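You operate a simulated robot arm through the tools that you are given. There is no shell and no other tool. Be economical: measure what you need, move in short steps, check, and stop when the job is done.

You are at the controls of a simulated two-armed robot. One attempt, no reset.

Task
Shut the weigher down: belts stopped, air off, mains off, weigh table locked.
Fine: stop the belts before the mains go off; lock the table last, with the mains off; one press of Stop; the dials and other keys stay.

Only the result counts: the job must be done as asked and must still hold three seconds after the hand-in. Knocking over, shifting, dropping, spilling or breaking anything else fails it.

Robot
Two 7-joint arms with fingered hands on one trunk, on a base that drives. Base frame: it is fixed to the floor where the robot stands at the start and does not move with it; the origin is under the middle of the robot, x ahead of it, y to its left, z up. Lengths are in mm, angles in rad, forces in N, time in s.
The left shoulder is at the start at [70, 169, 1041], the right one opposite. Places, roughly: black hand knob beside the rail [1500, 300, 900]; blue hand knob [800, 200, 600]; green button on the key desk [900, 100, 800]; grey air dial [100, -300, 600]; high dial [900, -100, 800]; key marked clear [800, 0, 800]; low dial [1000, 0, 800]; mains switch on the key desk [800, 200, 700]; mode dial [800, -200, 800]; orange lever on the key desk [600, 0, 600]; page key [800, 0, 800]; print key [700, -100, 800]; red button on the key desk [700, 0, 800]; span key [900, 0, 800]; speed dial on the key desk [700, 100, 700]; valve handle under the lanes [200, -300, 500]. Payload 3.4 kg a hand.
The tool frame of a hand sits at the grasp point between the pads (the TCP): z along the fingers, y along the line on which they close. The tips reach 23 mm beyond it. Largest opening 116 mm; the body of the gripper starts 65 mm behind the TCP. The gripper is a hand of 4 fingers: y runs from the thumb to the fingers, the wrist lies at [0, 0, -211] in the tool frame.
Orientation is that of the tool frame in the base frame, as [roll, pitch, yaw] about the fixed x, y, z axes, in that order (R = Rz(yaw) Ry(pitch) Rx(roll)). With the fingers straight down and closing along the base's y, the tool's x points along the base's -x, its y along +y and its z along -z.

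Tools
- The arms move only by the tool drive_tool. It takes "left_rows", "right_rows" or both (then of equal length, played together; a hand with none holds still); each is a list of rows, each an object of numbers (a shift or turn left out is 0): "dx", "dy", "dz": the shift along the tool's x, y, z in m; "ax", "ay", "az": the turn, a rotation vector about the tool's x, y, z in rad. In form: [{"dx": .., "dy": .., "dz": .., "ax": .., "ay": .., "az": ..}, ...]. A call has 1 to 8 rows; each row is the pose to reach, as a shift and turn from the pose commanded when the call began, along the tool's axes at that moment. Rows are played at 5 a second. More than 50 mm and 0.15 rad between two rows, and nothing of the call is played. A pose out of reach is approached as far as the arm can. The call stops where the force on the tool passes 40 N (or 10 N more than at its start, if that is more) or the arm is blocked; 0.2 s more then pass. In this call time passes only in rows, and 0.2 s behind the last. The reply holds the time, the measured pose of the TCP, the force on the tool along the base axes, the opening and the grip force, in the units named above and with some noise, with the torque about the TCP (base axes, N m) and any sound that the robot's microphone picked up, and new pictures: "show" is both (left out), scene, wrist or none (wrist: the cameras of the hands that moved).
- Cameras (640 x 400 px; columns grow to the right, rows downward): "scene" is now at [134.9, 2.2, 1257.7]; the picture's right is [0.05, -1.00, 0.00], its down [-0.68, -0.03, -0.73] and it looks along [0.73, 0.04, -0.68] (base axes); focal length 214 px, centre (320, 200). "left" rides on the left gripper at [-69, 1, -90] in its tool frame; the picture's right is [-0.01, -1.00, 0.00], its down [0.79, -0.01, -0.61] and it looks along [0.61, -0.01, 0.79] (tool axes); focal length 251 px, centre (320, 200). "right" rides on the right gripper at [69, 1, -90] in its tool frame; the picture's right is [-0.01, 1.00, 0.00], its down [-0.79, -0.01, -0.61] and it looks along [-0.61, -0.01, 0.79] (tool axes); focal length 251 px, centre (320, 200). There is no depth. A picture from a camera that has moved, and an enlarged one, comes with that camera's place and axes in the base frame and with its lens.
- raise_lower(by): slides the trunk up (or, below 0, down) by that many mm; the arms and the scene camera ride with it, the base frame stays. It gives what a move gives, with no picture.
- drive_base(legs): drives the robot by 1 to 6 legs, each [ahead, left, turn to the left] in mm, mm and rad, along the robot's own axes; the way and the turn of a leg run together, so that a leg with both is an arc; at most 1500 mm and 3.142 rad a leg. The arms and the cameras ride along, it lands a little off, and it stops where it bumps. It gives what a move gives, and a new picture of the scene camera.
- set_fingers(finger1, finger2, finger3, thumb_bend, hand): sets how far each is bent, from 0 (flat) to 100 (curled in); at 30 the hand is open as for a grip, at 70 the pads meet at the TCP. One left out holds its place. A second passes; each finger stops where it meets its share of the squeeze, and holds until it gets a number again. It is the only way to open and close the hand. It gives what a move gives, with no picture; readings hold the bend of each and the force on the fingers (four entries, about 0 where the hand has none), thumb and palm.
- head_to(pan, tilt): turns the head with the scene camera to pan (to the left, within 1.501 rad either way) and tilt (down, from -0.506 to 1.204), counted from straight ahead of the robot. It gives what a move gives, and a new picture of the scene camera.
- close_up(camera, box): a new picture of the part [left, top, right, bottom] of that camera's present view, enlarged. The clock stands still meanwhile.
- close_job(): hands the job in; it is judged then, once.

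Work in short steps. Places have to be worked out from the pictures, the camera data and where the tool is seen: move nearer, look again, correct. Check each grasp and each placing, and mend what went wrong. You have 120 turns and 260 pictures in all, those below and enlarged ones among them. Open the grippers and draw the arms clear of the work before you hand the job in, unless the task says otherwise; then end with one line.

The tools are called after ">>>" as name(argument=value, ...) on one line, values as JSON. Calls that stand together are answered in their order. drive_tool: Moves the arms, as the interface text tells. Its arguments: {"type":"object","properties":{"left_rows":{"type":"array"},"right_rows":{"type":"array"},"show":{"type":"string","enum":["both","scene","wrist","none"]}},"required":[]} The other tools are called the same way: raise_lower (by) slides the trunk up or down; set_fingers (finger1, finger2, finger3, thumb_bend, hand) moves the fingers one by one; drive_base (legs) drives the base; head_to (pan, tilt) turns the head that bears the scene camera; close_up (camera, box) takes an enlarged picture of a part of a camera's view; close_job () hands the job in.

At the start:

```text
time_s: 0.0
left_eef_pos: [470.6, 270.7, 1098.7]
left_orientation: [-3.142, 0.0, 3.14]
left_wrist_force: [0.1, -0.5, 0.3]
left_torque: [0.01, 0.0, 0.02]
left_grip_width: 116.0
left_grip_force: 0.0
left_shape: jaw
left_bend: [30.0, 30.0, 30.0, 30.0]
left_finger forces: [0.0, 0.1, 0.0, 0.0, 0.1, 0.0]
right_eef_pos: [539.1, -179.8, 1144.5]
right_orientation: [-3.141, 0.001, -3.141]
right_wrist_force: [0.0, -0.5, -0.3]
right_torque: [0.0, 0.02, 0.01]
right_grip_width: 116.1
right_grip_force: 0.0
right_shape: jaw
right_bend: [30.0, 30.0, 30.0, 30.0]
right_finger forces: [0.1, 0.0, 0.0, 0.1, 0.0, 0.0]
trunk travel left (down, up): [-548.0, 392.0]
robot x, y, heading: [-3.3, -2.7, 0.0]
head pan, tilt: [0.051, 0.749]
```

scene: 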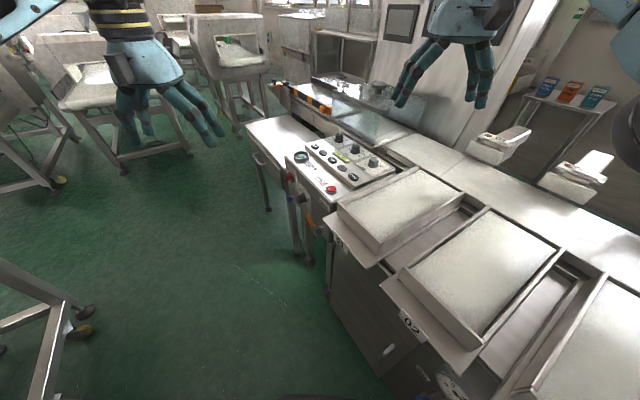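
right: 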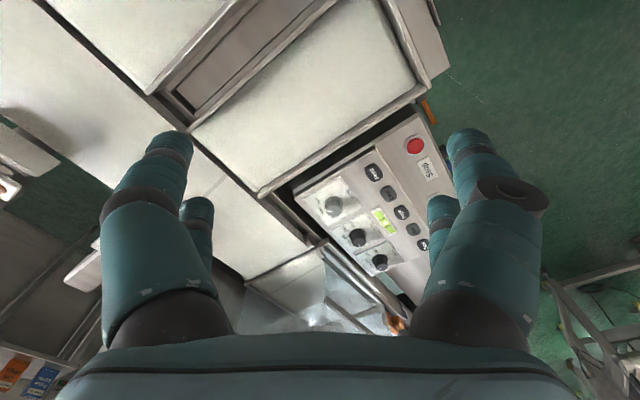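
left: 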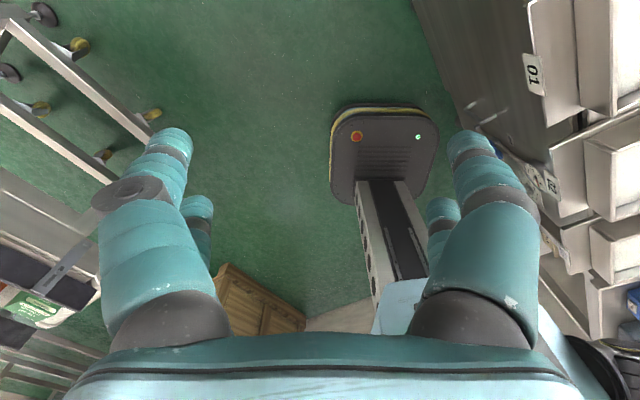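

I start with enlarged views of the key desk and the lower cabinet to identify the controls.

>>> close_up(camera="scene", box=[240, 110, 420, 270])

>>> close_up(camera="scene", box=[320, 220, 520, 400])

>>> close_up(camera="right", box=[280, 80, 460, 280])

```text
2.50 times, centred on (330, 190) of scene
camera zoom: at [134.9, 2.2, 1257.7], right [0.05, -1.0, 0.0], down [-0.68, -0.03, -0.73], along [0.73, 0.04, -0.68], focal length 536 px, centre (295, 225)
```

zoom: 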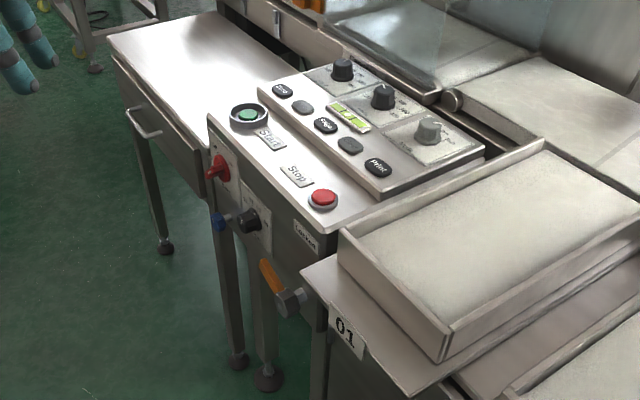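

```text
2.22 times, centred on (420, 310) of scene
camera zoom: at [134.9, 2.2, 1257.7], right [0.05, -1.0, 0.0], down [-0.68, -0.03, -0.73], along [0.73, 0.04, -0.68], focal length 477 px, centre (98, -44)
```

zoom: 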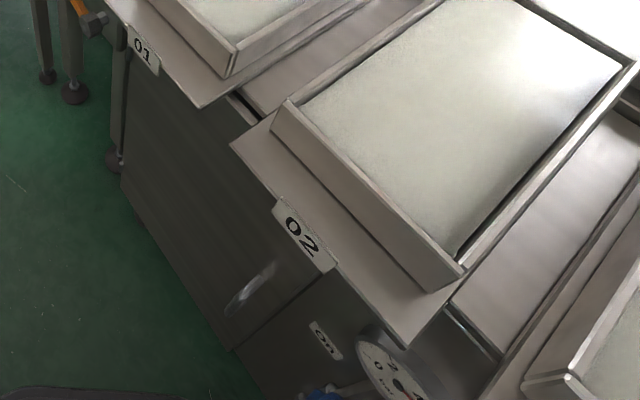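

```text
2.00 times, centred on (370, 180) of right
camera zoom: at [470.3, -179.5, 1235.4], right [0.01, 1.0, 0.0], down [0.79, -0.01, 0.61], along [0.61, -0.01, -0.79], focal length 503 px, centre (220, 240)
```

zoom: 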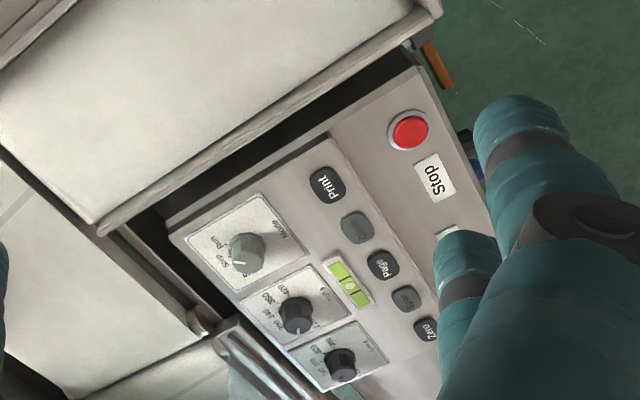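

The machine's front face runs at about 31° to my x axis. I'll turn to face it, back off a bit, and slide left along to the key desk.

>>> drive_base(legs=[[0, 0, -1.02], [-150, 0, 0], [0, 600, 0]])

```text
time_s: 7.0
left_eef_pos: [925.9, 216.8, 1099.4]
left_orientation: [3.142, 0.0, 2.146]
left_wrist_force: [-0.2, 0.1, 0.7]
left_torque: [0.01, 0.02, -0.01]
left_grip_width: 116.1
left_grip_force: 0.1
left_shape: jaw
left_bend: [30.0, 30.0, 30.0, 30.0]
left_finger forces: [0.1, 0.0, 0.0, 0.0, 0.0, 0.0]
right_eef_pos: [584.9, -85.4, 1145.7]
right_orientation: [-3.141, -0.001, 2.142]
right_wrist_force: [-0.5, -0.5, -1.0]
right_torque: [0.01, 0.01, 0.01]
right_grip_width: 116.0
right_grip_force: 0.1
right_shape: jaw
right_bend: [30.0, 30.0, 30.0, 30.0]
right_finger forces: [0.0, 0.0, 0.1, 0.0, 0.0, 0.0]
trunk travel left (down, up): [-548.0, 392.0]
robot x, y, heading: [442.8, 464.8, -0.994]
head pan, tilt: [0.051, 0.749]
camera scene: at [521.8, 353.1, 1257.7], right [-0.81, -0.58, 0.0], down [-0.4, 0.55, -0.73], along [0.43, -0.59, -0.68], focal length 214 px, centre (320, 200)
```

scene: 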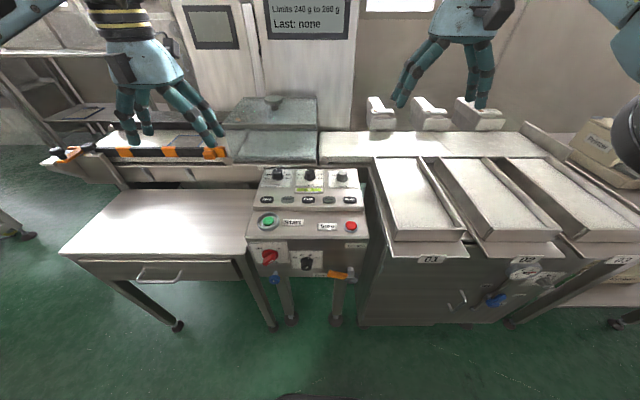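

A good frontal view now. I enlarge it to read the labels.

>>> close_up(camera="scene", box=[235, 155, 385, 295])

>>> close_up(camera="scene", box=[440, 235, 620, 335])

>>> close_up(camera="scene", box=[30, 80, 330, 200])

```text
2.86 times, centred on (310, 225) of scene
camera zoom: at [521.8, 353.1, 1257.7], right [-0.81, -0.58, 0.0], down [-0.4, 0.55, -0.73], along [0.43, -0.59, -0.68], focal length 613 px, centre (349, 129)
```

zoom: 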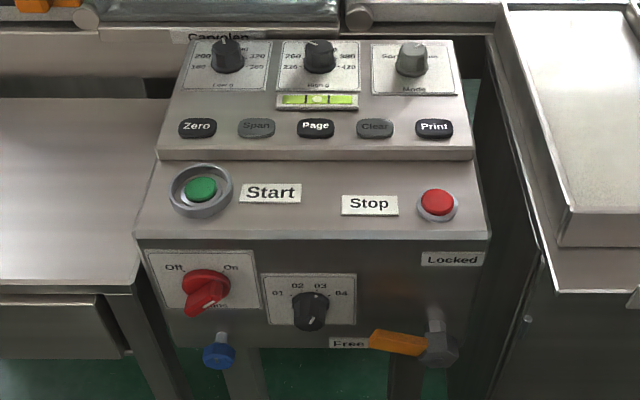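

```text
3.56 times, centred on (530, 285) of scene
camera zoom: at [521.8, 353.1, 1257.7], right [-0.81, -0.58, 0.0], down [-0.4, 0.55, -0.73], along [0.43, -0.59, -0.68], focal length 763 px, centre (-427, -102)
```

zoom: 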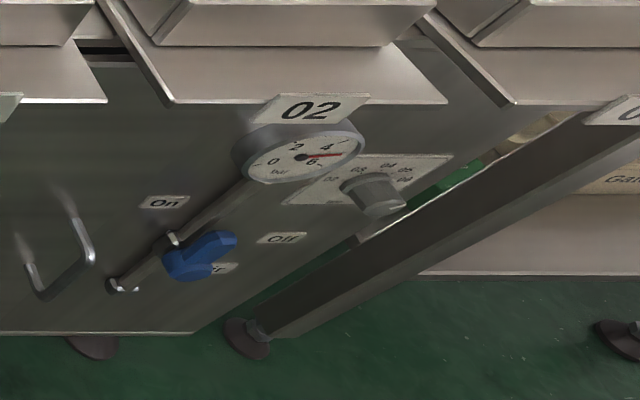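

```text
2.13 times, centred on (180, 140) of scene
camera zoom: at [521.8, 353.1, 1257.7], right [-0.81, -0.58, 0.0], down [-0.4, 0.55, -0.73], along [0.43, -0.59, -0.68], focal length 458 px, centre (619, 328)
```

zoom: 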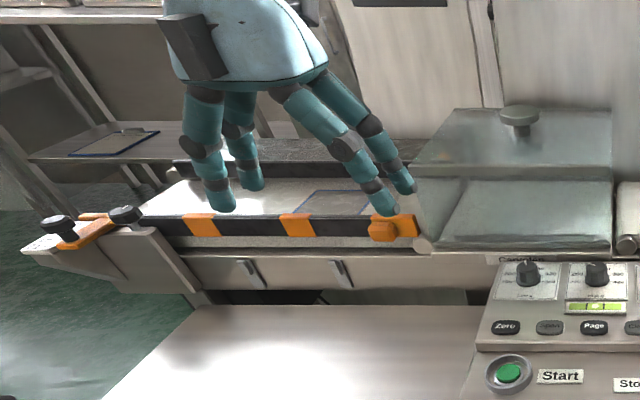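

Labels are clear: orange lever points to "Free" (left) and must turn up to "Locked"; mains needs Off on the upper left. I set the right hand to a one-finger poke and move it above Stop (about [679,-8,802]).

>>> set_fingers(hand="right", finger1=100, finger2=70, finger3=100, thumb_bend=70)

>>> drive_tool(right_rows=[{"dx": 0.004, "dy": 0.04, "dz": 0.02}, {"dx": 0.008, "dy": 0.08, "dz": 0.04}, {"dx": 0.013, "dy": 0.12, "dz": 0.06}, {"dx": 0.013, "dy": 0.12, "dz": 0.1}, {"dx": 0.013, "dy": 0.12, "dz": 0.14}, {"dx": 0.013, "dy": 0.12, "dz": 0.18}, {"dx": 0.013, "dy": 0.12, "dz": 0.22}])

```text
time_s: 8.1
left_eef_pos: [926.9, 216.9, 1098.8]
left_orientation: [-3.141, 0.001, 2.145]
left_wrist_force: [0.1, -1.0, 0.1]
left_torque: [0.0, -0.03, 0.02]
left_grip_width: 115.7
left_grip_force: 0.1
left_shape: jaw
left_bend: [30.0, 30.0, 30.0, 30.0]
left_finger forces: [0.0, 0.0, 0.0, 0.0, 0.1, 0.0]
right_eef_pos: [584.6, -85.8, 1145.3]
right_orientation: [3.141, -0.002, 2.143]
right_wrist_force: [-0.8, 0.0, 0.1]
right_torque: [0.01, 0.01, 0.02]
right_grip_width: 31.0
right_grip_force: 0.0
right_shape: fingers
right_bend: [99.0, 69.0, 100.0, 69.0]
right_finger forces: [0.1, 0.0, 0.1, 0.0, 0.0, 0.1]
trunk travel left (down, up): [-548.0, 392.0]
robot x, y, heading: [446.5, 466.1, -1.002]
head pan, tilt: [0.051, 0.749]
```

```text
time_s: 9.7
left_eef_pos: [925.2, 215.4, 1098.7]
left_orientation: [-3.142, 0.0, 2.144]
left_wrist_force: [0.3, 0.9, 1.0]
left_torque: [-0.01, 0.02, 0.03]
left_grip_width: 116.1
left_grip_force: 0.0
left_shape: jaw
left_bend: [30.0, 30.0, 30.0, 30.0]
left_finger forces: [0.0, 0.0, 0.0, 0.1, 0.0, 0.1]
right_eef_pos: [677.4, -9.9, 924.0]
right_orientation: [3.14, 0.0, 2.141]
right_wrist_force: [0.4, 0.1, -0.1]
right_torque: [-0.06, 0.03, -0.04]
right_grip_width: 30.7
right_grip_force: 0.0
right_shape: fingers
right_bend: [100.0, 69.0, 100.0, 69.0]
right_finger forces: [0.0, 0.0, 0.0, 0.0, 0.0, 0.1]
trunk travel left (down, up): [-548.0, 392.0]
robot x, y, heading: [443.4, 464.5, -0.995]
head pan, tilt: [0.051, 0.749]
camera scene: at [521.6, 352.3, 1257.7], right [-0.81, -0.58, 0.0], down [-0.4, 0.55, -0.73], along [0.43, -0.59, -0.68], focal length 214 px, centre (320, 200)
camera right: at [640.9, 47.1, 1013.6], right [0.85, 0.53, 0.0], down [0.42, -0.67, 0.61], along [0.33, -0.51, -0.79], focal length 251 px, centre (320, 200)
```

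scene: 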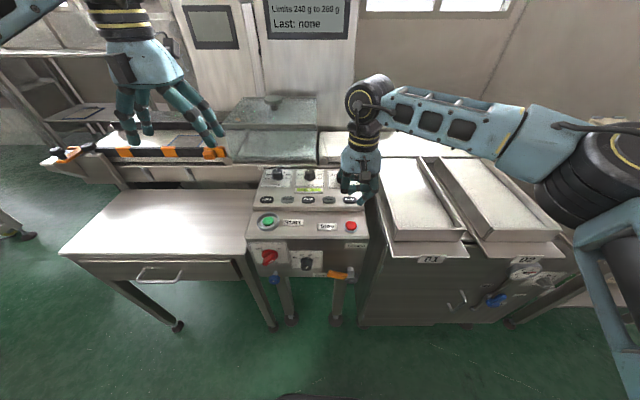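
right: 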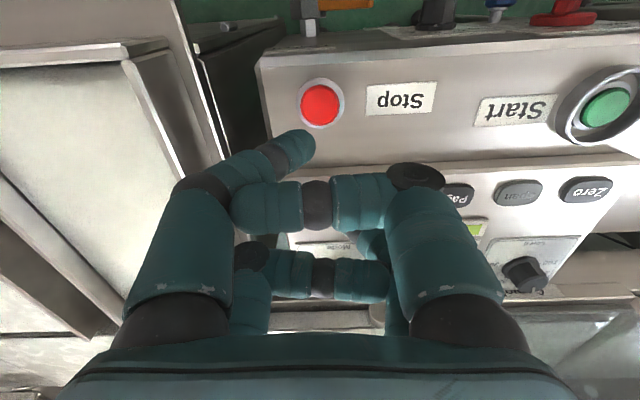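

I need to understand which digit is lowest. Close-up of the right camera.

>>> close_up(camera="right", box=[160, 60, 480, 340])

>>> close_up(camera="scene", box=[310, 130, 410, 240])

```text
1.43 times, centred on (320, 200) of right
camera zoom: at [640.9, 47.1, 1013.6], right [0.85, 0.53, 0.0], down [0.42, -0.67, 0.61], along [0.33, -0.51, -0.79], focal length 359 px, centre (320, 200)
```

zoom: 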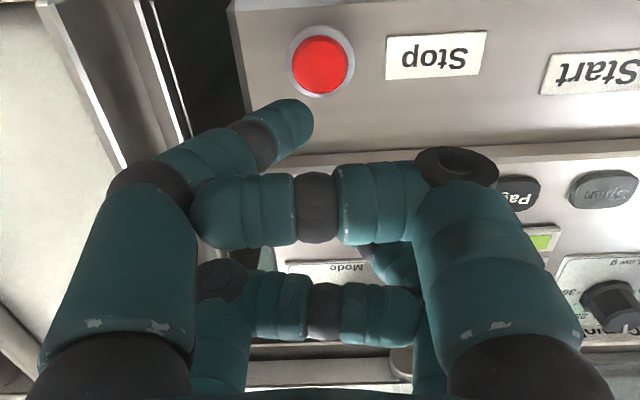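

```text
3.64 times, centred on (360, 185) of scene
camera zoom: at [521.6, 352.3, 1257.7], right [-0.81, -0.58, 0.0], down [-0.4, 0.55, -0.73], along [0.43, -0.59, -0.68], focal length 780 px, centre (174, 254)
```

zoom: 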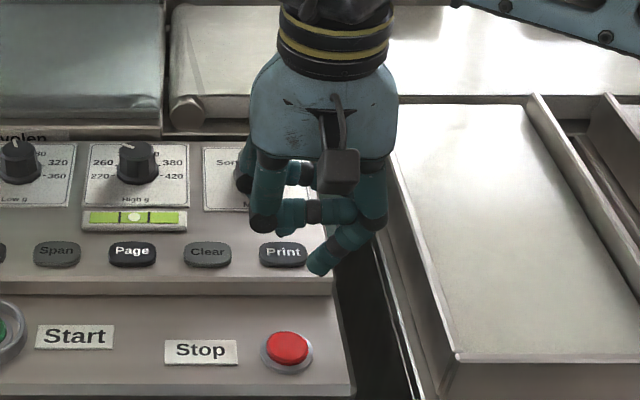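

The extended digit near the camera is likely the thumb; its tip is at about [660,3,906]. I curl the other and straighten the thumb a bit so it stands well below the knuckles.

>>> set_fingers(hand="right", finger2=100, thumb_bend=48)

>>> close_up(camera="right", box=[160, 60, 480, 340])

>>> close_up(camera="scene", box=[310, 130, 410, 240])

```text
time_s: 10.7
left_eef_pos: [924.3, 216.2, 1099.7]
left_orientation: [-3.14, 0.0, 2.145]
left_wrist_force: [0.4, 0.6, 0.3]
left_torque: [0.0, -0.04, -0.01]
left_grip_width: 116.0
left_grip_force: 0.0
left_shape: jaw
left_bend: [30.0, 30.0, 30.0, 30.0]
left_finger forces: [0.0, 0.0, 0.1, 0.1, 0.1, 0.0]
right_eef_pos: [678.2, -9.1, 923.1]
right_orientation: [-3.142, 0.001, 2.144]
right_wrist_force: [0.1, 0.6, -0.9]
right_torque: [-0.03, 0.02, 0.02]
right_grip_width: 40.0
right_grip_force: 0.0
right_shape: fingers
right_bend: [100.0, 91.0, 100.0, 48.0]
right_finger forces: [0.1, 0.1, 0.1, 0.0, 0.0, 0.1]
trunk travel left (down, up): [-548.0, 392.0]
robot x, y, heading: [442.4, 462.6, -0.993]
head pan, tilt: [0.051, 0.749]
```

```text
1.43 times, centred on (320, 200) of right
camera zoom: at [641.1, 47.7, 1014.2], right [0.85, 0.53, 0.0], down [0.42, -0.67, 0.61], along [0.32, -0.51, -0.79], focal length 359 px, centre (320, 200)
```

zoom: 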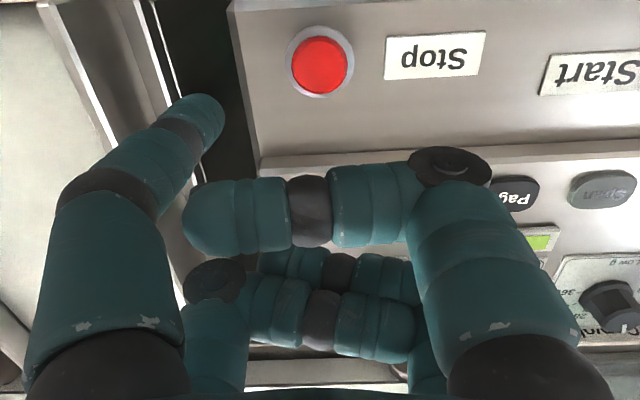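

```text
3.64 times, centred on (360, 185) of scene
camera zoom: at [521.9, 353.1, 1257.7], right [-0.81, -0.58, 0.0], down [-0.4, 0.55, -0.73], along [0.43, -0.59, -0.68], focal length 780 px, centre (174, 254)
```

zoom: 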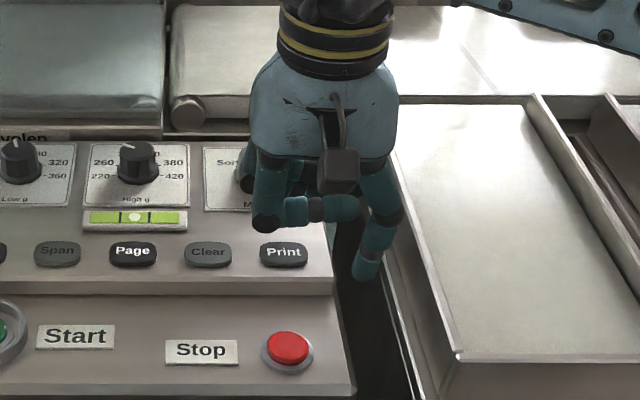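

Thumb tip now at about [635,-15,899]. I shift over Stop and come down to about 25 mm above it.

>>> drive_tool(right_rows=[{"dx": -0.016, "dy": 0.04, "dz": 0.0}, {"dx": -0.016, "dy": 0.04, "dz": 0.04}, {"dx": -0.016, "dy": 0.04, "dz": 0.07}], show="none")

>>> close_up(camera="right", box=[160, 60, 480, 340])

>>> close_up(camera="scene", box=[310, 150, 410, 260])

```text
time_s: 11.4
left_eef_pos: [925.9, 215.3, 1098.2]
left_orientation: [3.14, 0.0, 2.145]
left_wrist_force: [-0.1, 0.4, 0.2]
left_torque: [0.0, -0.01, 0.01]
left_grip_width: 115.8
left_grip_force: 0.0
left_shape: jaw
left_bend: [30.0, 30.0, 30.0, 30.0]
left_finger forces: [0.0, 0.1, 0.1, 0.0, 0.1, 0.1]
right_eef_pos: [720.9, -2.6, 851.8]
right_orientation: [-3.14, 0.001, 2.143]
right_wrist_force: [-0.2, -0.2, 0.7]
right_torque: [-0.01, 0.01, 0.01]
right_grip_width: 40.1
right_grip_force: 0.0
right_shape: fingers
right_bend: [100.0, 91.0, 100.0, 48.0]
right_finger forces: [0.0, 0.0, 0.1, 0.1, 0.0, 0.0]
trunk travel left (down, up): [-548.0, 392.0]
robot x, y, heading: [446.2, 463.2, -0.999]
head pan, tilt: [0.051, 0.749]
```

```text
1.43 times, centred on (320, 200) of right
camera zoom: at [684.3, 54.6, 941.8], right [0.85, 0.53, 0.0], down [0.42, -0.67, 0.61], along [0.32, -0.51, -0.79], focal length 359 px, centre (320, 200)
```

zoom: 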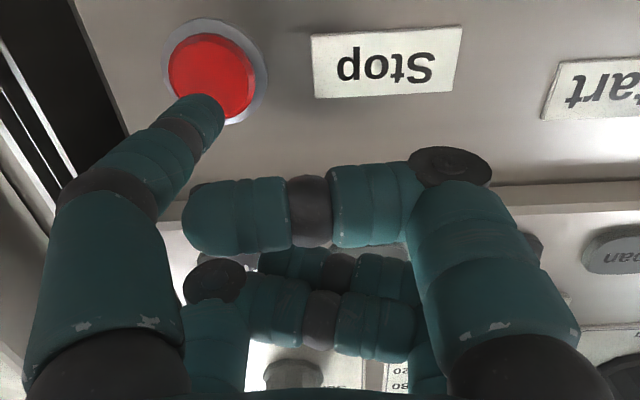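

```text
3.64 times, centred on (360, 205) of scene
camera zoom: at [522.3, 353.0, 1257.7], right [-0.81, -0.58, 0.0], down [-0.4, 0.55, -0.73], along [0.43, -0.59, -0.68], focal length 780 px, centre (174, 182)
```

zoom: 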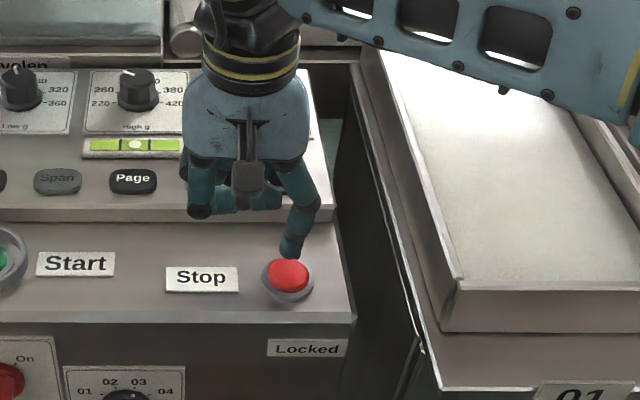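

Tip is within a few mm of being over the button. I correct 4 mm and press down slowly.

>>> drive_tool(right_rows=[{"dx": 0.004, "dy": -0.004, "dz": 0.012}, {"dx": 0.004, "dy": -0.004, "dz": 0.02}, {"dx": 0.004, "dy": -0.004, "dz": 0.024}, {"dx": 0.004, "dy": -0.004, "dz": 0.027}, {"dx": 0.004, "dy": -0.004, "dz": 0.03}], show="both")

```text
time_s: 12.7
left_eef_pos: [924.5, 219.3, 1101.5]
left_orientation: [-3.141, 0.005, 2.146]
left_wrist_force: [-0.5, 0.2, -0.5]
left_torque: [0.0, -0.02, 0.0]
left_grip_width: 115.8
left_grip_force: 0.0
left_shape: jaw
left_bend: [30.0, 30.0, 30.0, 30.0]
left_finger forces: [0.0, 0.1, 0.1, 0.0, 0.0, 0.0]
right_eef_pos: [715.5, 1.4, 829.1]
right_orientation: [-3.141, 0.007, 2.143]
right_wrist_force: [5.1, -3.3, 36.0]
right_torque: [-0.37, 1.67, 0.21]
right_grip_width: 40.1
right_grip_force: 17.9
right_shape: fingers
right_bend: [100.0, 91.0, 100.0, 50.0]
right_finger forces: [0.0, 0.1, 0.0, 0.0, 35.3, 0.1]
trunk travel left (down, up): [-548.0, 392.0]
robot x, y, heading: [444.5, 465.2, -0.998]
head pan, tilt: [0.051, 0.749]
heard: click
camera scene: at [520.9, 357.3, 1258.6], right [-0.81, -0.58, 0.0], down [-0.4, 0.55, -0.73], along [0.43, -0.6, -0.68], focal length 214 px, centre (320, 200)
camera right: at [679.4, 60.1, 917.6], right [0.84, 0.53, 0.0], down [0.42, -0.67, 0.61], along [0.33, -0.52, -0.79], focal length 251 px, centre (320, 200)
```

scene: 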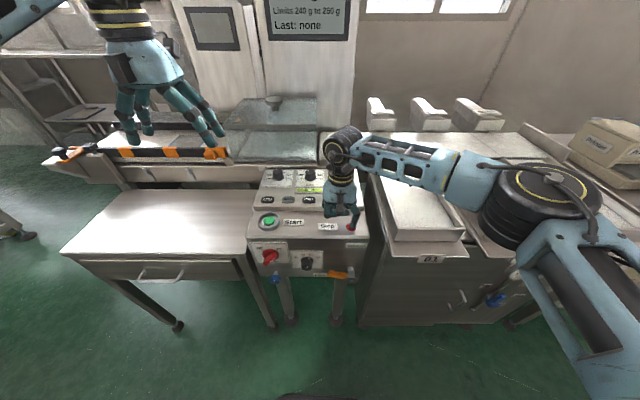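
right: 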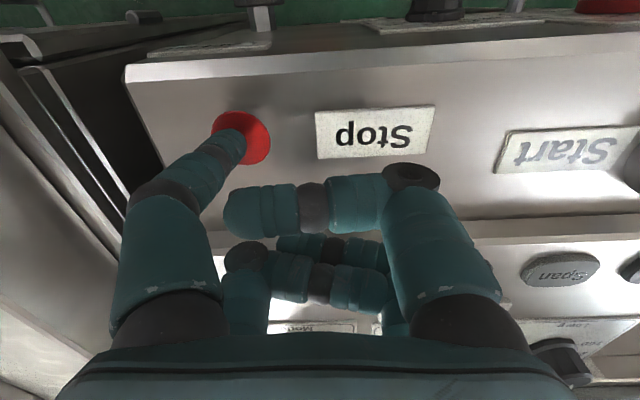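

Click heard with the thumb on the button. I lift straight up and look for signs the belts stopped.

>>> drive_tool(right_rows=[{"dz": -0.04}, {"dz": -0.08}, {"dz": -0.12}, {"dz": -0.16, "dx": 0.03}, {"dz": -0.2, "dx": 0.06}], show="scene")

>>> close_up(camera="scene", box=[235, 155, 385, 295])

```text
time_s: 13.8
left_eef_pos: [924.6, 217.6, 1099.1]
left_orientation: [-3.141, 0.0, 2.145]
left_wrist_force: [0.6, 0.3, 0.9]
left_torque: [-0.04, -0.01, -0.01]
left_grip_width: 115.9
left_grip_force: 0.0
left_shape: jaw
left_bend: [30.0, 30.0, 30.0, 30.0]
left_finger forces: [0.0, 0.1, 0.0, 0.1, 0.0, 0.0]
right_eef_pos: [685.7, 48.7, 1025.4]
right_orientation: [-3.141, 0.001, 2.145]
right_wrist_force: [-0.9, 0.5, -0.6]
right_torque: [0.04, 0.0, -0.02]
right_grip_width: 40.0
right_grip_force: 0.1
right_shape: fingers
right_bend: [100.0, 91.0, 100.0, 48.0]
right_finger forces: [0.0, 0.0, 0.0, 0.0, 0.0, 0.0]
trunk travel left (down, up): [-548.0, 392.0]
robot x, y, heading: [446.6, 465.1, -0.997]
head pan, tilt: [0.051, 0.749]
camera scene: at [521.5, 354.3, 1257.8], right [-0.81, -0.58, 0.0], down [-0.4, 0.55, -0.73], along [0.43, -0.59, -0.68], focal length 214 px, centre (320, 200)
```

scene: 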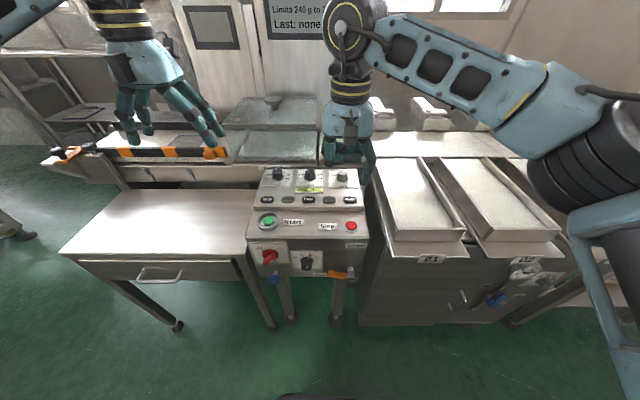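

```text
2.86 times, centred on (310, 225) of scene
camera zoom: at [521.5, 354.3, 1257.8], right [-0.81, -0.58, 0.0], down [-0.4, 0.55, -0.73], along [0.43, -0.59, -0.68], focal length 613 px, centre (349, 129)
```

zoom: 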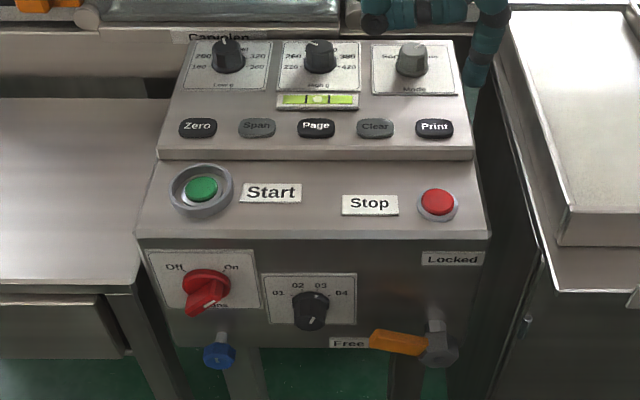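

Stop has been pressed. Now I drive right along the machine to the air valve (about [209,-258,500]).

>>> drive_base(legs=[[0, -500, 0]])

>>> head_to(pan=-0.2, tilt=1.0)

```text
time_s: 16.8
left_eef_pos: [494.7, -62.5, 1097.8]
left_orientation: [3.141, 0.0, 2.133]
left_wrist_force: [0.1, 0.2, 0.2]
left_torque: [0.01, 0.0, 0.01]
left_grip_width: 115.9
left_grip_force: 0.0
left_shape: jaw
left_bend: [30.0, 30.0, 30.0, 30.0]
left_finger forces: [0.0, 0.0, 0.0, 0.1, 0.1, 0.1]
right_eef_pos: [251.0, -228.0, 1025.2]
right_orientation: [3.141, -0.001, 2.13]
right_wrist_force: [-0.4, 0.2, 0.2]
right_torque: [-0.03, -0.01, 0.0]
right_grip_width: 40.1
right_grip_force: 0.0
right_shape: fingers
right_bend: [100.0, 91.0, 100.0, 48.0]
right_finger forces: [0.0, 0.1, 0.0, 0.0, 0.1, 0.0]
trunk travel left (down, up): [-548.0, 392.0]
robot x, y, heading: [16.0, 192.1, -1.011]
head pan, tilt: [0.051, 0.749]
camera scene: at [92.6, 79.8, 1257.7], right [-0.82, -0.57, 0.0], down [-0.39, 0.56, -0.73], along [0.42, -0.6, -0.68], focal length 214 px, centre (320, 200)
```

scene: 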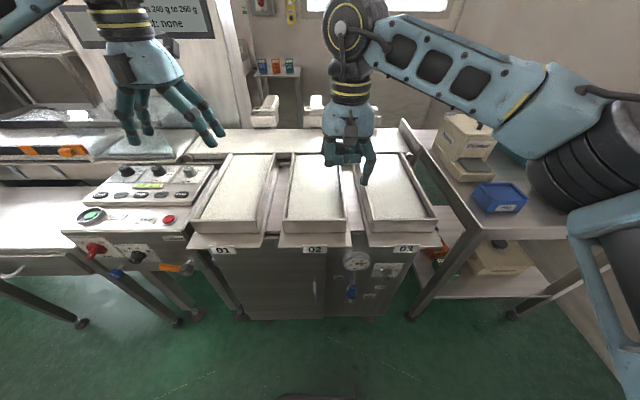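

```text
time_s: 17.6
left_eef_pos: [494.2, -62.3, 1098.9]
left_orientation: [-3.141, -0.001, 2.131]
left_wrist_force: [0.2, -0.1, -0.6]
left_torque: [-0.04, 0.0, 0.01]
left_grip_width: 115.7
left_grip_force: 0.0
left_shape: jaw
left_bend: [30.0, 30.0, 30.0, 30.0]
left_finger forces: [0.0, 0.0, 0.0, 0.1, 0.0, 0.0]
right_eef_pos: [253.8, -228.4, 1023.6]
right_orientation: [3.141, 0.0, 2.131]
right_wrist_force: [0.1, -0.1, -0.5]
right_torque: [0.0, 0.0, -0.01]
right_grip_width: 40.0
right_grip_force: 0.1
right_shape: fingers
right_bend: [100.0, 91.0, 100.0, 48.0]
right_finger forces: [0.0, 0.0, 0.1, 0.1, 0.0, 0.0]
trunk travel left (down, up): [-548.0, 392.0]
robot x, y, heading: [17.4, 194.8, -1.016]
head pan, tilt: [-0.201, 1.0]
camera scene: at [69.6, 82.6, 1238.5], right [-0.94, -0.35, 0.0], down [-0.3, 0.79, -0.54], along [0.19, -0.51, -0.84], focal length 214 px, centre (320, 200)
```

scene: 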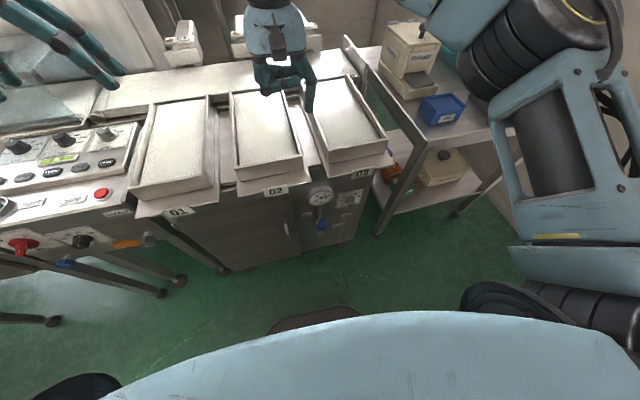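

I enlarge the valve area before choosing how to approach.

>>> close_up(camera="scene", box=[280, 170, 380, 250])

```text
5.00 times, centred on (330, 210) of scene
camera zoom: at [69.6, 82.6, 1238.5], right [-0.94, -0.35, 0.0], down [-0.3, 0.79, -0.54], along [0.19, -0.51, -0.84], focal length 1072 px, centre (270, 150)
```

zoom: 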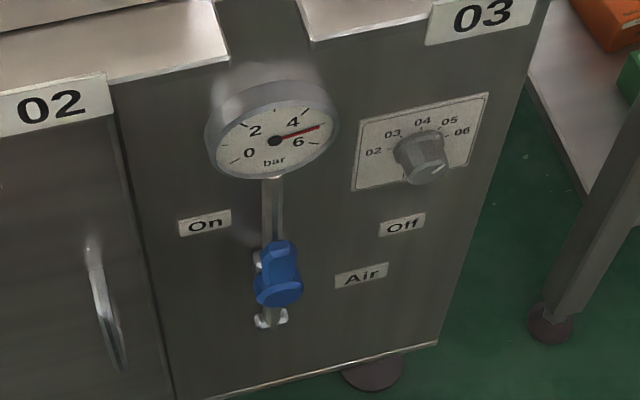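

Valve lever points up (On); it must turn right to Off. I retract both hands toward the robot so the trunk can be lowered safely.

>>> drive_tool(right_rows=[{"dx": 0.045}, {"dx": 0.09}, {"dx": 0.135, "dy": -0.02}, {"dx": 0.18, "dy": -0.05}, {"dx": 0.22, "dy": -0.08}], left_rows=[{"dx": 0.045}, {"dx": 0.09}, {"dx": 0.135}, {"dx": 0.18}, {"dx": 0.22}], show="none")

>>> raise_lower(by=-200)

>>> drive_tool(right_rows=[{"ay": -0.14}, {"ay": -0.28}, {"ay": -0.42}, {"ay": -0.56}, {"ay": -0.7}, {"ay": -0.84}, {"ay": -0.98}, {"ay": -1.12}], show="both")

```text
refused: row 4 steps farther than a row can; nothing moved
```

```text
time_s: 19.4
left_eef_pos: [493.6, -61.4, 918.2]
left_orientation: [-3.14, 0.004, 2.13]
left_wrist_force: [0.1, -0.6, -0.1]
left_torque: [0.01, 0.0, 0.01]
left_grip_width: 115.9
left_grip_force: 0.0
left_shape: jaw
left_bend: [30.0, 30.0, 30.0, 30.0]
left_finger forces: [0.0, 0.0, 0.0, 0.0, 0.1, 0.0]
right_eef_pos: [252.2, -228.0, 849.8]
right_orientation: [3.133, 0.017, 2.127]
right_wrist_force: [-2.4, -1.0, 20.5]
right_torque: [-0.39, -0.05, -0.03]
right_grip_width: 40.2
right_grip_force: 15.5
right_shape: fingers
right_bend: [100.0, 96.0, 100.0, 48.0]
right_finger forces: [0.0, 29.8, 0.1, 0.0, 0.0, 0.0]
trunk travel left (down, up): [-366.0, 574.0]
robot x, y, heading: [17.0, 192.3, -1.01]
head pan, tilt: [-0.201, 1.0]
stopped: the force on the tool passed its limit (the readings are from after the stop); the commanded pose is now the measured one
```

```text
time_s: 21.2
left_eef_pos: [494.8, -62.1, 916.8]
left_orientation: [-3.14, 0.0, 2.132]
left_wrist_force: [0.6, 0.1, 0.7]
left_torque: [-0.01, 0.01, 0.01]
left_grip_width: 116.1
left_grip_force: 0.1
left_shape: jaw
left_bend: [30.0, 30.0, 30.0, 30.0]
left_finger forces: [0.0, 0.0, 0.0, 0.0, 0.0, 0.0]
right_eef_pos: [252.9, -228.1, 847.1]
right_orientation: [3.128, 1.133, 2.113]
right_wrist_force: [0.0, -0.7, -0.3]
right_torque: [0.01, 0.0, 0.03]
right_grip_width: 40.1
right_grip_force: 0.2
right_shape: fingers
right_bend: [100.0, 95.0, 100.0, 48.0]
right_finger forces: [0.1, 0.0, 0.1, 0.0, 0.0, 0.0]
trunk travel left (down, up): [-366.0, 574.0]
robot x, y, heading: [16.8, 192.0, -1.008]
head pan, tilt: [-0.201, 1.0]
camera scene: at [69.3, 82.4, 1056.7], right [-0.94, -0.35, 0.0], down [-0.3, 0.79, -0.54], along [0.19, -0.51, -0.84], focal length 214 px, centre (320, 200)
camera right: at [195.2, -135.5, 822.9], right [0.85, 0.52, 0.01], down [-0.12, 0.17, 0.98], along [0.51, -0.83, 0.21], focal length 251 px, centre (320, 200)
```

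scene: 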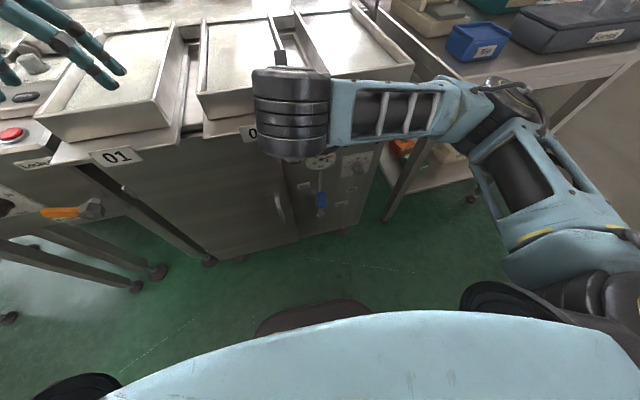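
right: 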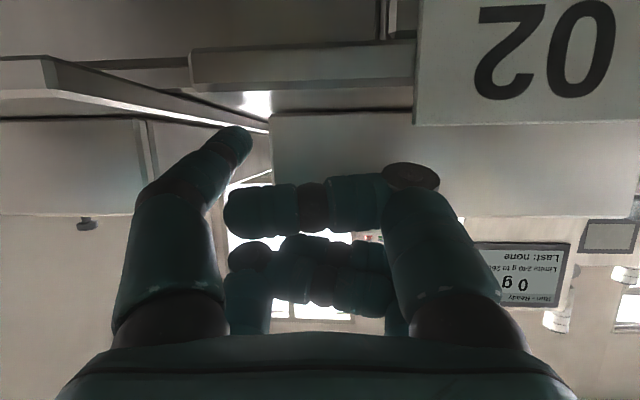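

The lowering touched a tray with the curled fingers (my batching error); I lift slightly, then retract both hands toward the robot, and check the trays.

>>> drive_tool(right_rows=[{"dx": -0.018, "dz": -0.009}, {"dx": 0.0, "dz": -0.049}, {"dx": 0.02, "dz": -0.089}, {"dx": 0.039, "dz": -0.129}, {"dx": 0.058, "dz": -0.168}, {"dx": 0.077, "dz": -0.208}], left_rows=[{"dx": 0.02}, {"dx": 0.06}, {"dx": 0.1}, {"dx": 0.14}, {"dx": 0.18}, {"dx": 0.22}], show="both")

>>> head_to(pan=-0.1, tilt=0.75)

```text
time_s: 22.6
left_eef_pos: [372.7, 119.0, 911.6]
left_orientation: [-3.141, 0.0, 2.132]
left_wrist_force: [0.5, 0.2, -0.1]
left_torque: [0.0, 0.01, 0.0]
left_grip_width: 115.8
left_grip_force: 0.0
left_shape: jaw
left_bend: [30.0, 30.0, 30.0, 30.0]
left_finger forces: [0.1, 0.0, 0.0, 0.0, 0.0, 0.0]
left hand out of reach, approached as far as the arm can: row 6
right_eef_pos: [186.8, -214.2, 868.7]
right_orientation: [3.131, 1.129, 2.122]
right_wrist_force: [-0.1, 0.1, -0.6]
right_torque: [0.0, -0.03, 0.01]
right_grip_width: 40.3
right_grip_force: 0.0
right_shape: fingers
right_bend: [100.0, 95.0, 100.0, 48.0]
right_finger forces: [0.1, 0.1, 0.0, 0.0, 0.1, 0.0]
right hand out of reach, approached as far as the arm can: row 2, 3, 4, 5, 6
trunk travel left (down, up): [-366.0, 574.0]
robot x, y, heading: [14.2, 192.6, -1.012]
head pan, tilt: [-0.201, 1.0]
camera scene: at [69.5, 82.7, 1056.7], right [-0.94, -0.35, 0.0], down [-0.3, 0.79, -0.54], along [0.19, -0.51, -0.84], focal length 214 px, centre (320, 200)
camera right: at [127.7, -120.6, 844.8], right [0.85, 0.53, 0.01], down [-0.12, 0.17, 0.98], along [0.52, -0.83, 0.21], focal length 251 px, centre (320, 200)
camera left: at [408.9, 61.7, 1000.1], right [-0.84, -0.54, 0.0], down [-0.43, 0.67, 0.61], along [-0.33, 0.51, -0.79], focal length 251 px, centre (320, 200)
```

scene: 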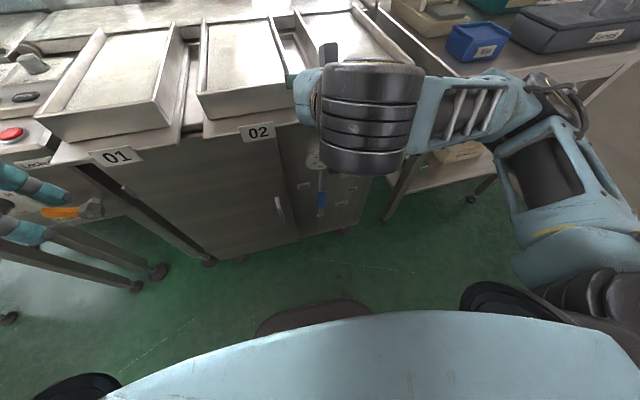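
right: 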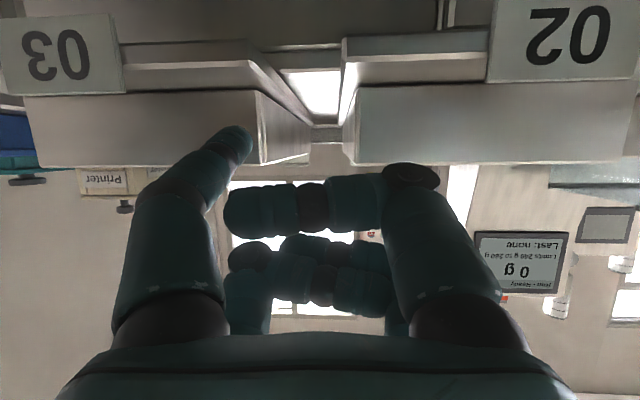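
left: 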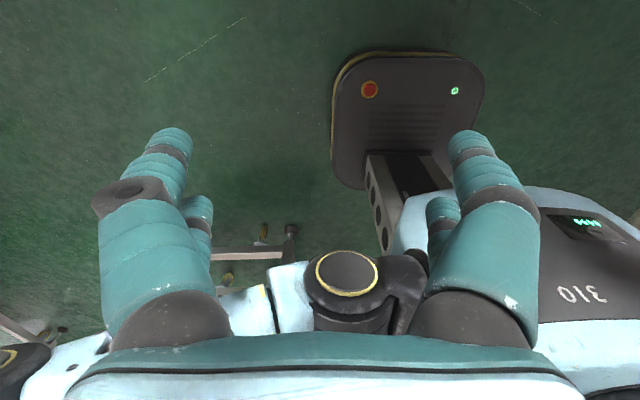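

```text
time_s: 23.3
left_eef_pos: [374.3, 118.3, 912.7]
left_orientation: [-3.141, 0.0, 2.13]
left_wrist_force: [-0.4, 0.5, 0.3]
left_torque: [0.01, 0.0, 0.04]
left_grip_width: 115.8
left_grip_force: 0.0
left_shape: jaw
left_bend: [30.0, 30.0, 30.0, 30.0]
left_finger forces: [0.0, 0.1, 0.1, 0.1, 0.1, 0.0]
right_eef_pos: [185.8, -214.8, 868.3]
right_orientation: [3.129, 1.13, 2.122]
right_wrist_force: [0.4, -0.6, -0.3]
right_torque: [-0.04, 0.0, 0.01]
right_grip_width: 39.8
right_grip_force: 0.1
right_shape: fingers
right_bend: [100.0, 95.0, 100.0, 48.0]
right_finger forces: [0.0, 0.0, 0.0, 0.0, 0.0, 0.0]
trunk travel left (down, up): [-366.0, 574.0]
robot x, y, heading: [18.2, 195.7, -1.014]
head pan, tilt: [-0.099, 0.75]
camera scene: at [81.7, 73.5, 1075.7], right [-0.9, -0.44, 0.0], down [-0.3, 0.61, -0.73], along [0.32, -0.65, -0.68], focal length 214 px, centre (320, 200)
```

scene: 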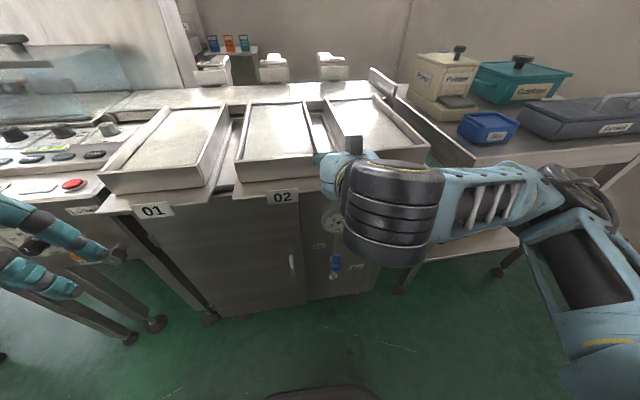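

Trays look unchanged. The arm can't fold further back, so I back the base off 230 mm, then finish levelling the right hand.

>>> drive_base(legs=[[-230, 0, 0]])

>>> drive_tool(right_rows=[{"ay": -0.14}, {"ay": -0.28}, {"ay": -0.43}], show="none")

```text
time_s: 25.0
left_eef_pos: [253.6, 307.9, 912.5]
left_orientation: [-3.142, -0.001, 2.133]
left_wrist_force: [-0.2, -0.1, 0.0]
left_torque: [-0.03, 0.01, -0.01]
left_grip_width: 116.1
left_grip_force: 0.0
left_shape: jaw
left_bend: [30.0, 30.0, 30.0, 30.0]
left_finger forces: [0.0, 0.1, 0.1, 0.1, 0.0, 0.1]
right_eef_pos: [67.2, -23.9, 867.4]
right_orientation: [3.131, 1.131, 2.124]
right_wrist_force: [0.1, -0.5, 0.2]
right_torque: [0.0, -0.03, -0.01]
right_grip_width: 39.9
right_grip_force: 0.0
right_shape: fingers
right_bend: [100.0, 95.0, 100.0, 48.0]
right_finger forces: [0.0, 0.0, 0.0, 0.0, 0.0, 0.0]
trunk travel left (down, up): [-366.0, 574.0]
robot x, y, heading: [-103.9, 380.4, -1.01]
head pan, tilt: [-0.099, 0.75]
camera scene: at [-37.3, 263.5, 1075.9], right [-0.9, -0.45, 0.0], down [-0.3, 0.61, -0.73], along [0.33, -0.66, -0.68], focal length 214 px, centre (320, 200)
```

scene: 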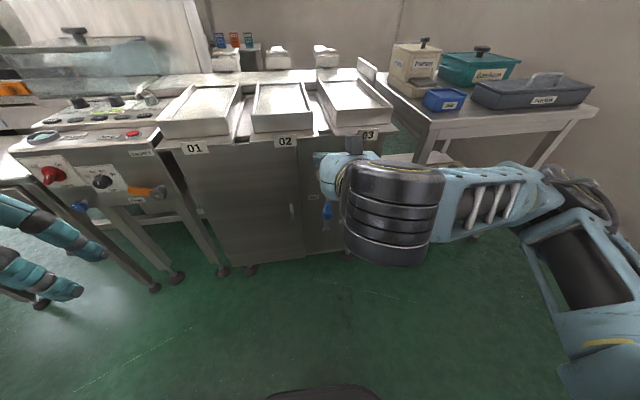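

```text
time_s: 25.8
left_eef_pos: [253.8, 308.2, 912.5]
left_orientation: [-3.141, 0.0, 2.134]
left_wrist_force: [-0.4, 0.6, 0.3]
left_torque: [0.0, 0.0, -0.01]
left_grip_width: 116.0
left_grip_force: 0.1
left_shape: jaw
left_bend: [30.0, 30.0, 30.0, 30.0]
left_finger forces: [0.0, 0.0, 0.0, 0.0, 0.0, 0.0]
right_eef_pos: [65.3, -32.2, 929.8]
right_orientation: [-3.018, 1.546, 2.262]
right_wrist_force: [-0.1, 0.7, 0.0]
right_torque: [0.01, 0.0, 0.02]
right_grip_width: 39.8
right_grip_force: 0.0
right_shape: fingers
right_bend: [100.0, 95.0, 100.0, 48.0]
right_finger forces: [0.0, 0.0, 0.0, 0.0, 0.1, 0.0]
right hand out of reach, approached as far as the arm can: row 2, 3
trunk travel left (down, up): [-366.0, 574.0]
robot x, y, heading: [-104.3, 382.9, -1.011]
head pan, tilt: [-0.099, 0.75]
```

Hand is level. I lower the trunk 320 mm (both hands are over open floor), then look at the valve.

>>> raise_lower(by=-320)

>>> head_to(pan=-0.1, tilt=0.5)

```text
time_s: 29.0
left_eef_pos: [253.2, 308.6, 591.5]
left_orientation: [-3.141, 0.001, 2.134]
left_wrist_force: [0.4, 0.7, -0.4]
left_torque: [-0.01, -0.04, 0.0]
left_grip_width: 115.9
left_grip_force: 0.1
left_shape: jaw
left_bend: [30.0, 30.0, 30.0, 30.0]
left_finger forces: [0.0, 0.0, 0.0, 0.0, 0.0, 0.1]
right_eef_pos: [65.8, -31.9, 609.7]
right_orientation: [-3.033, 1.542, 2.246]
right_wrist_force: [0.4, 0.0, 0.1]
right_torque: [0.01, -0.01, -0.02]
right_grip_width: 39.8
right_grip_force: 0.0
right_shape: fingers
right_bend: [100.0, 95.0, 100.0, 48.0]
right_finger forces: [0.0, 0.0, 0.1, 0.0, 0.0, 0.0]
trunk travel left (down, up): [-46.0, 894.0]
robot x, y, heading: [-106.9, 380.4, -1.013]
head pan, tilt: [-0.099, 0.75]
```

```text
time_s: 29.8
left_eef_pos: [254.9, 308.5, 592.1]
left_orientation: [3.14, 0.001, 2.131]
left_wrist_force: [-1.0, 0.6, 0.3]
left_torque: [0.02, -0.01, 0.02]
left_grip_width: 115.7
left_grip_force: 0.0
left_shape: jaw
left_bend: [30.0, 30.0, 30.0, 30.0]
left_finger forces: [0.0, 0.1, 0.0, 0.1, 0.0, 0.0]
right_eef_pos: [65.3, -33.0, 610.4]
right_orientation: [-3.029, 1.543, 2.249]
right_wrist_force: [-0.7, 0.1, 0.6]
right_torque: [0.0, -0.01, 0.02]
right_grip_width: 40.0
right_grip_force: 0.1
right_shape: fingers
right_bend: [100.0, 95.0, 100.0, 48.0]
right_finger forces: [0.0, 0.0, 0.0, 0.0, 0.0, 0.0]
trunk travel left (down, up): [-46.0, 894.0]
robot x, y, heading: [-103.9, 385.1, -1.009]
head pan, tilt: [-0.099, 0.499]
camera scene: at [-33.3, 255.6, 777.7], right [-0.9, -0.45, 0.0], down [-0.21, 0.43, -0.88], along [0.39, -0.79, -0.48], focal length 214 px, centre (320, 200)
```

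scene: 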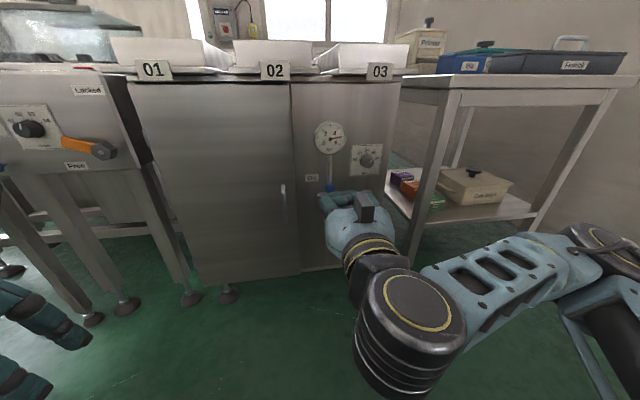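

Great view. The hand hides the valve handle; I move it right and down and view again.

>>> drive_tool(right_rows=[{"dx": 0.02, "dy": -0.04}, {"dx": 0.04, "dy": -0.08}, {"dx": 0.06, "dy": -0.12}], show="wrist")

>>> close_up(camera="scene", box=[270, 100, 430, 220])

```text
time_s: 30.6
left_eef_pos: [254.5, 309.5, 592.0]
left_orientation: [3.141, 0.001, 2.132]
left_wrist_force: [-0.5, -0.6, -0.5]
left_torque: [0.0, -0.01, 0.01]
left_grip_width: 116.0
left_grip_force: 0.0
left_shape: jaw
left_bend: [30.0, 30.0, 30.0, 30.0]
left_finger forces: [0.1, 0.1, 0.0, 0.0, 0.0, 0.0]
right_eef_pos: [18.4, -133.3, 590.9]
right_orientation: [-3.018, 1.533, 2.264]
right_wrist_force: [0.6, -0.8, -0.2]
right_torque: [0.02, -0.01, 0.0]
right_grip_width: 40.1
right_grip_force: 0.1
right_shape: fingers
right_bend: [100.0, 95.0, 100.0, 48.0]
right_finger forces: [0.0, 0.1, 0.0, 0.0, 0.0, 0.1]
right hand out of reach, approached as far as the arm can: row 1, 2, 3
trunk travel left (down, up): [-46.0, 894.0]
robot x, y, heading: [-101.7, 379.6, -1.009]
head pan, tilt: [-0.099, 0.499]
camera right: at [-31.0, -55.2, 526.0], right [0.84, 0.54, 0.0], down [-0.31, 0.48, 0.82], along [0.44, -0.69, 0.58], focal length 251 px, centre (320, 200)
```

right: 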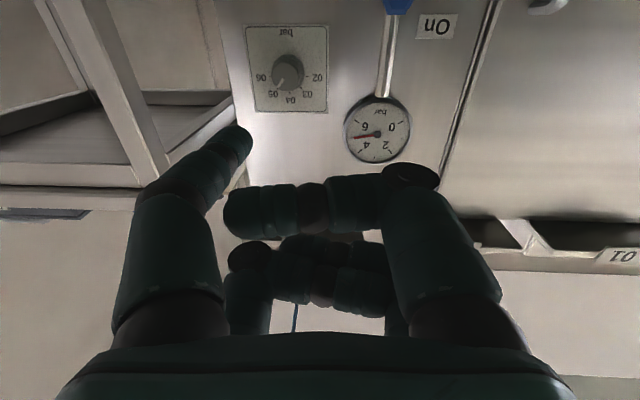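

```text
3.33 times, centred on (350, 160) of scene
camera zoom: at [-33.2, 255.6, 777.7], right [-0.9, -0.45, 0.0], down [-0.21, 0.43, -0.88], along [0.39, -0.79, -0.48], focal length 715 px, centre (220, 333)
```

zoom: 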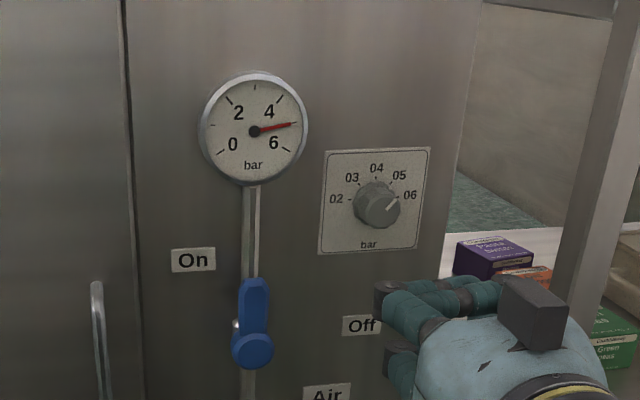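

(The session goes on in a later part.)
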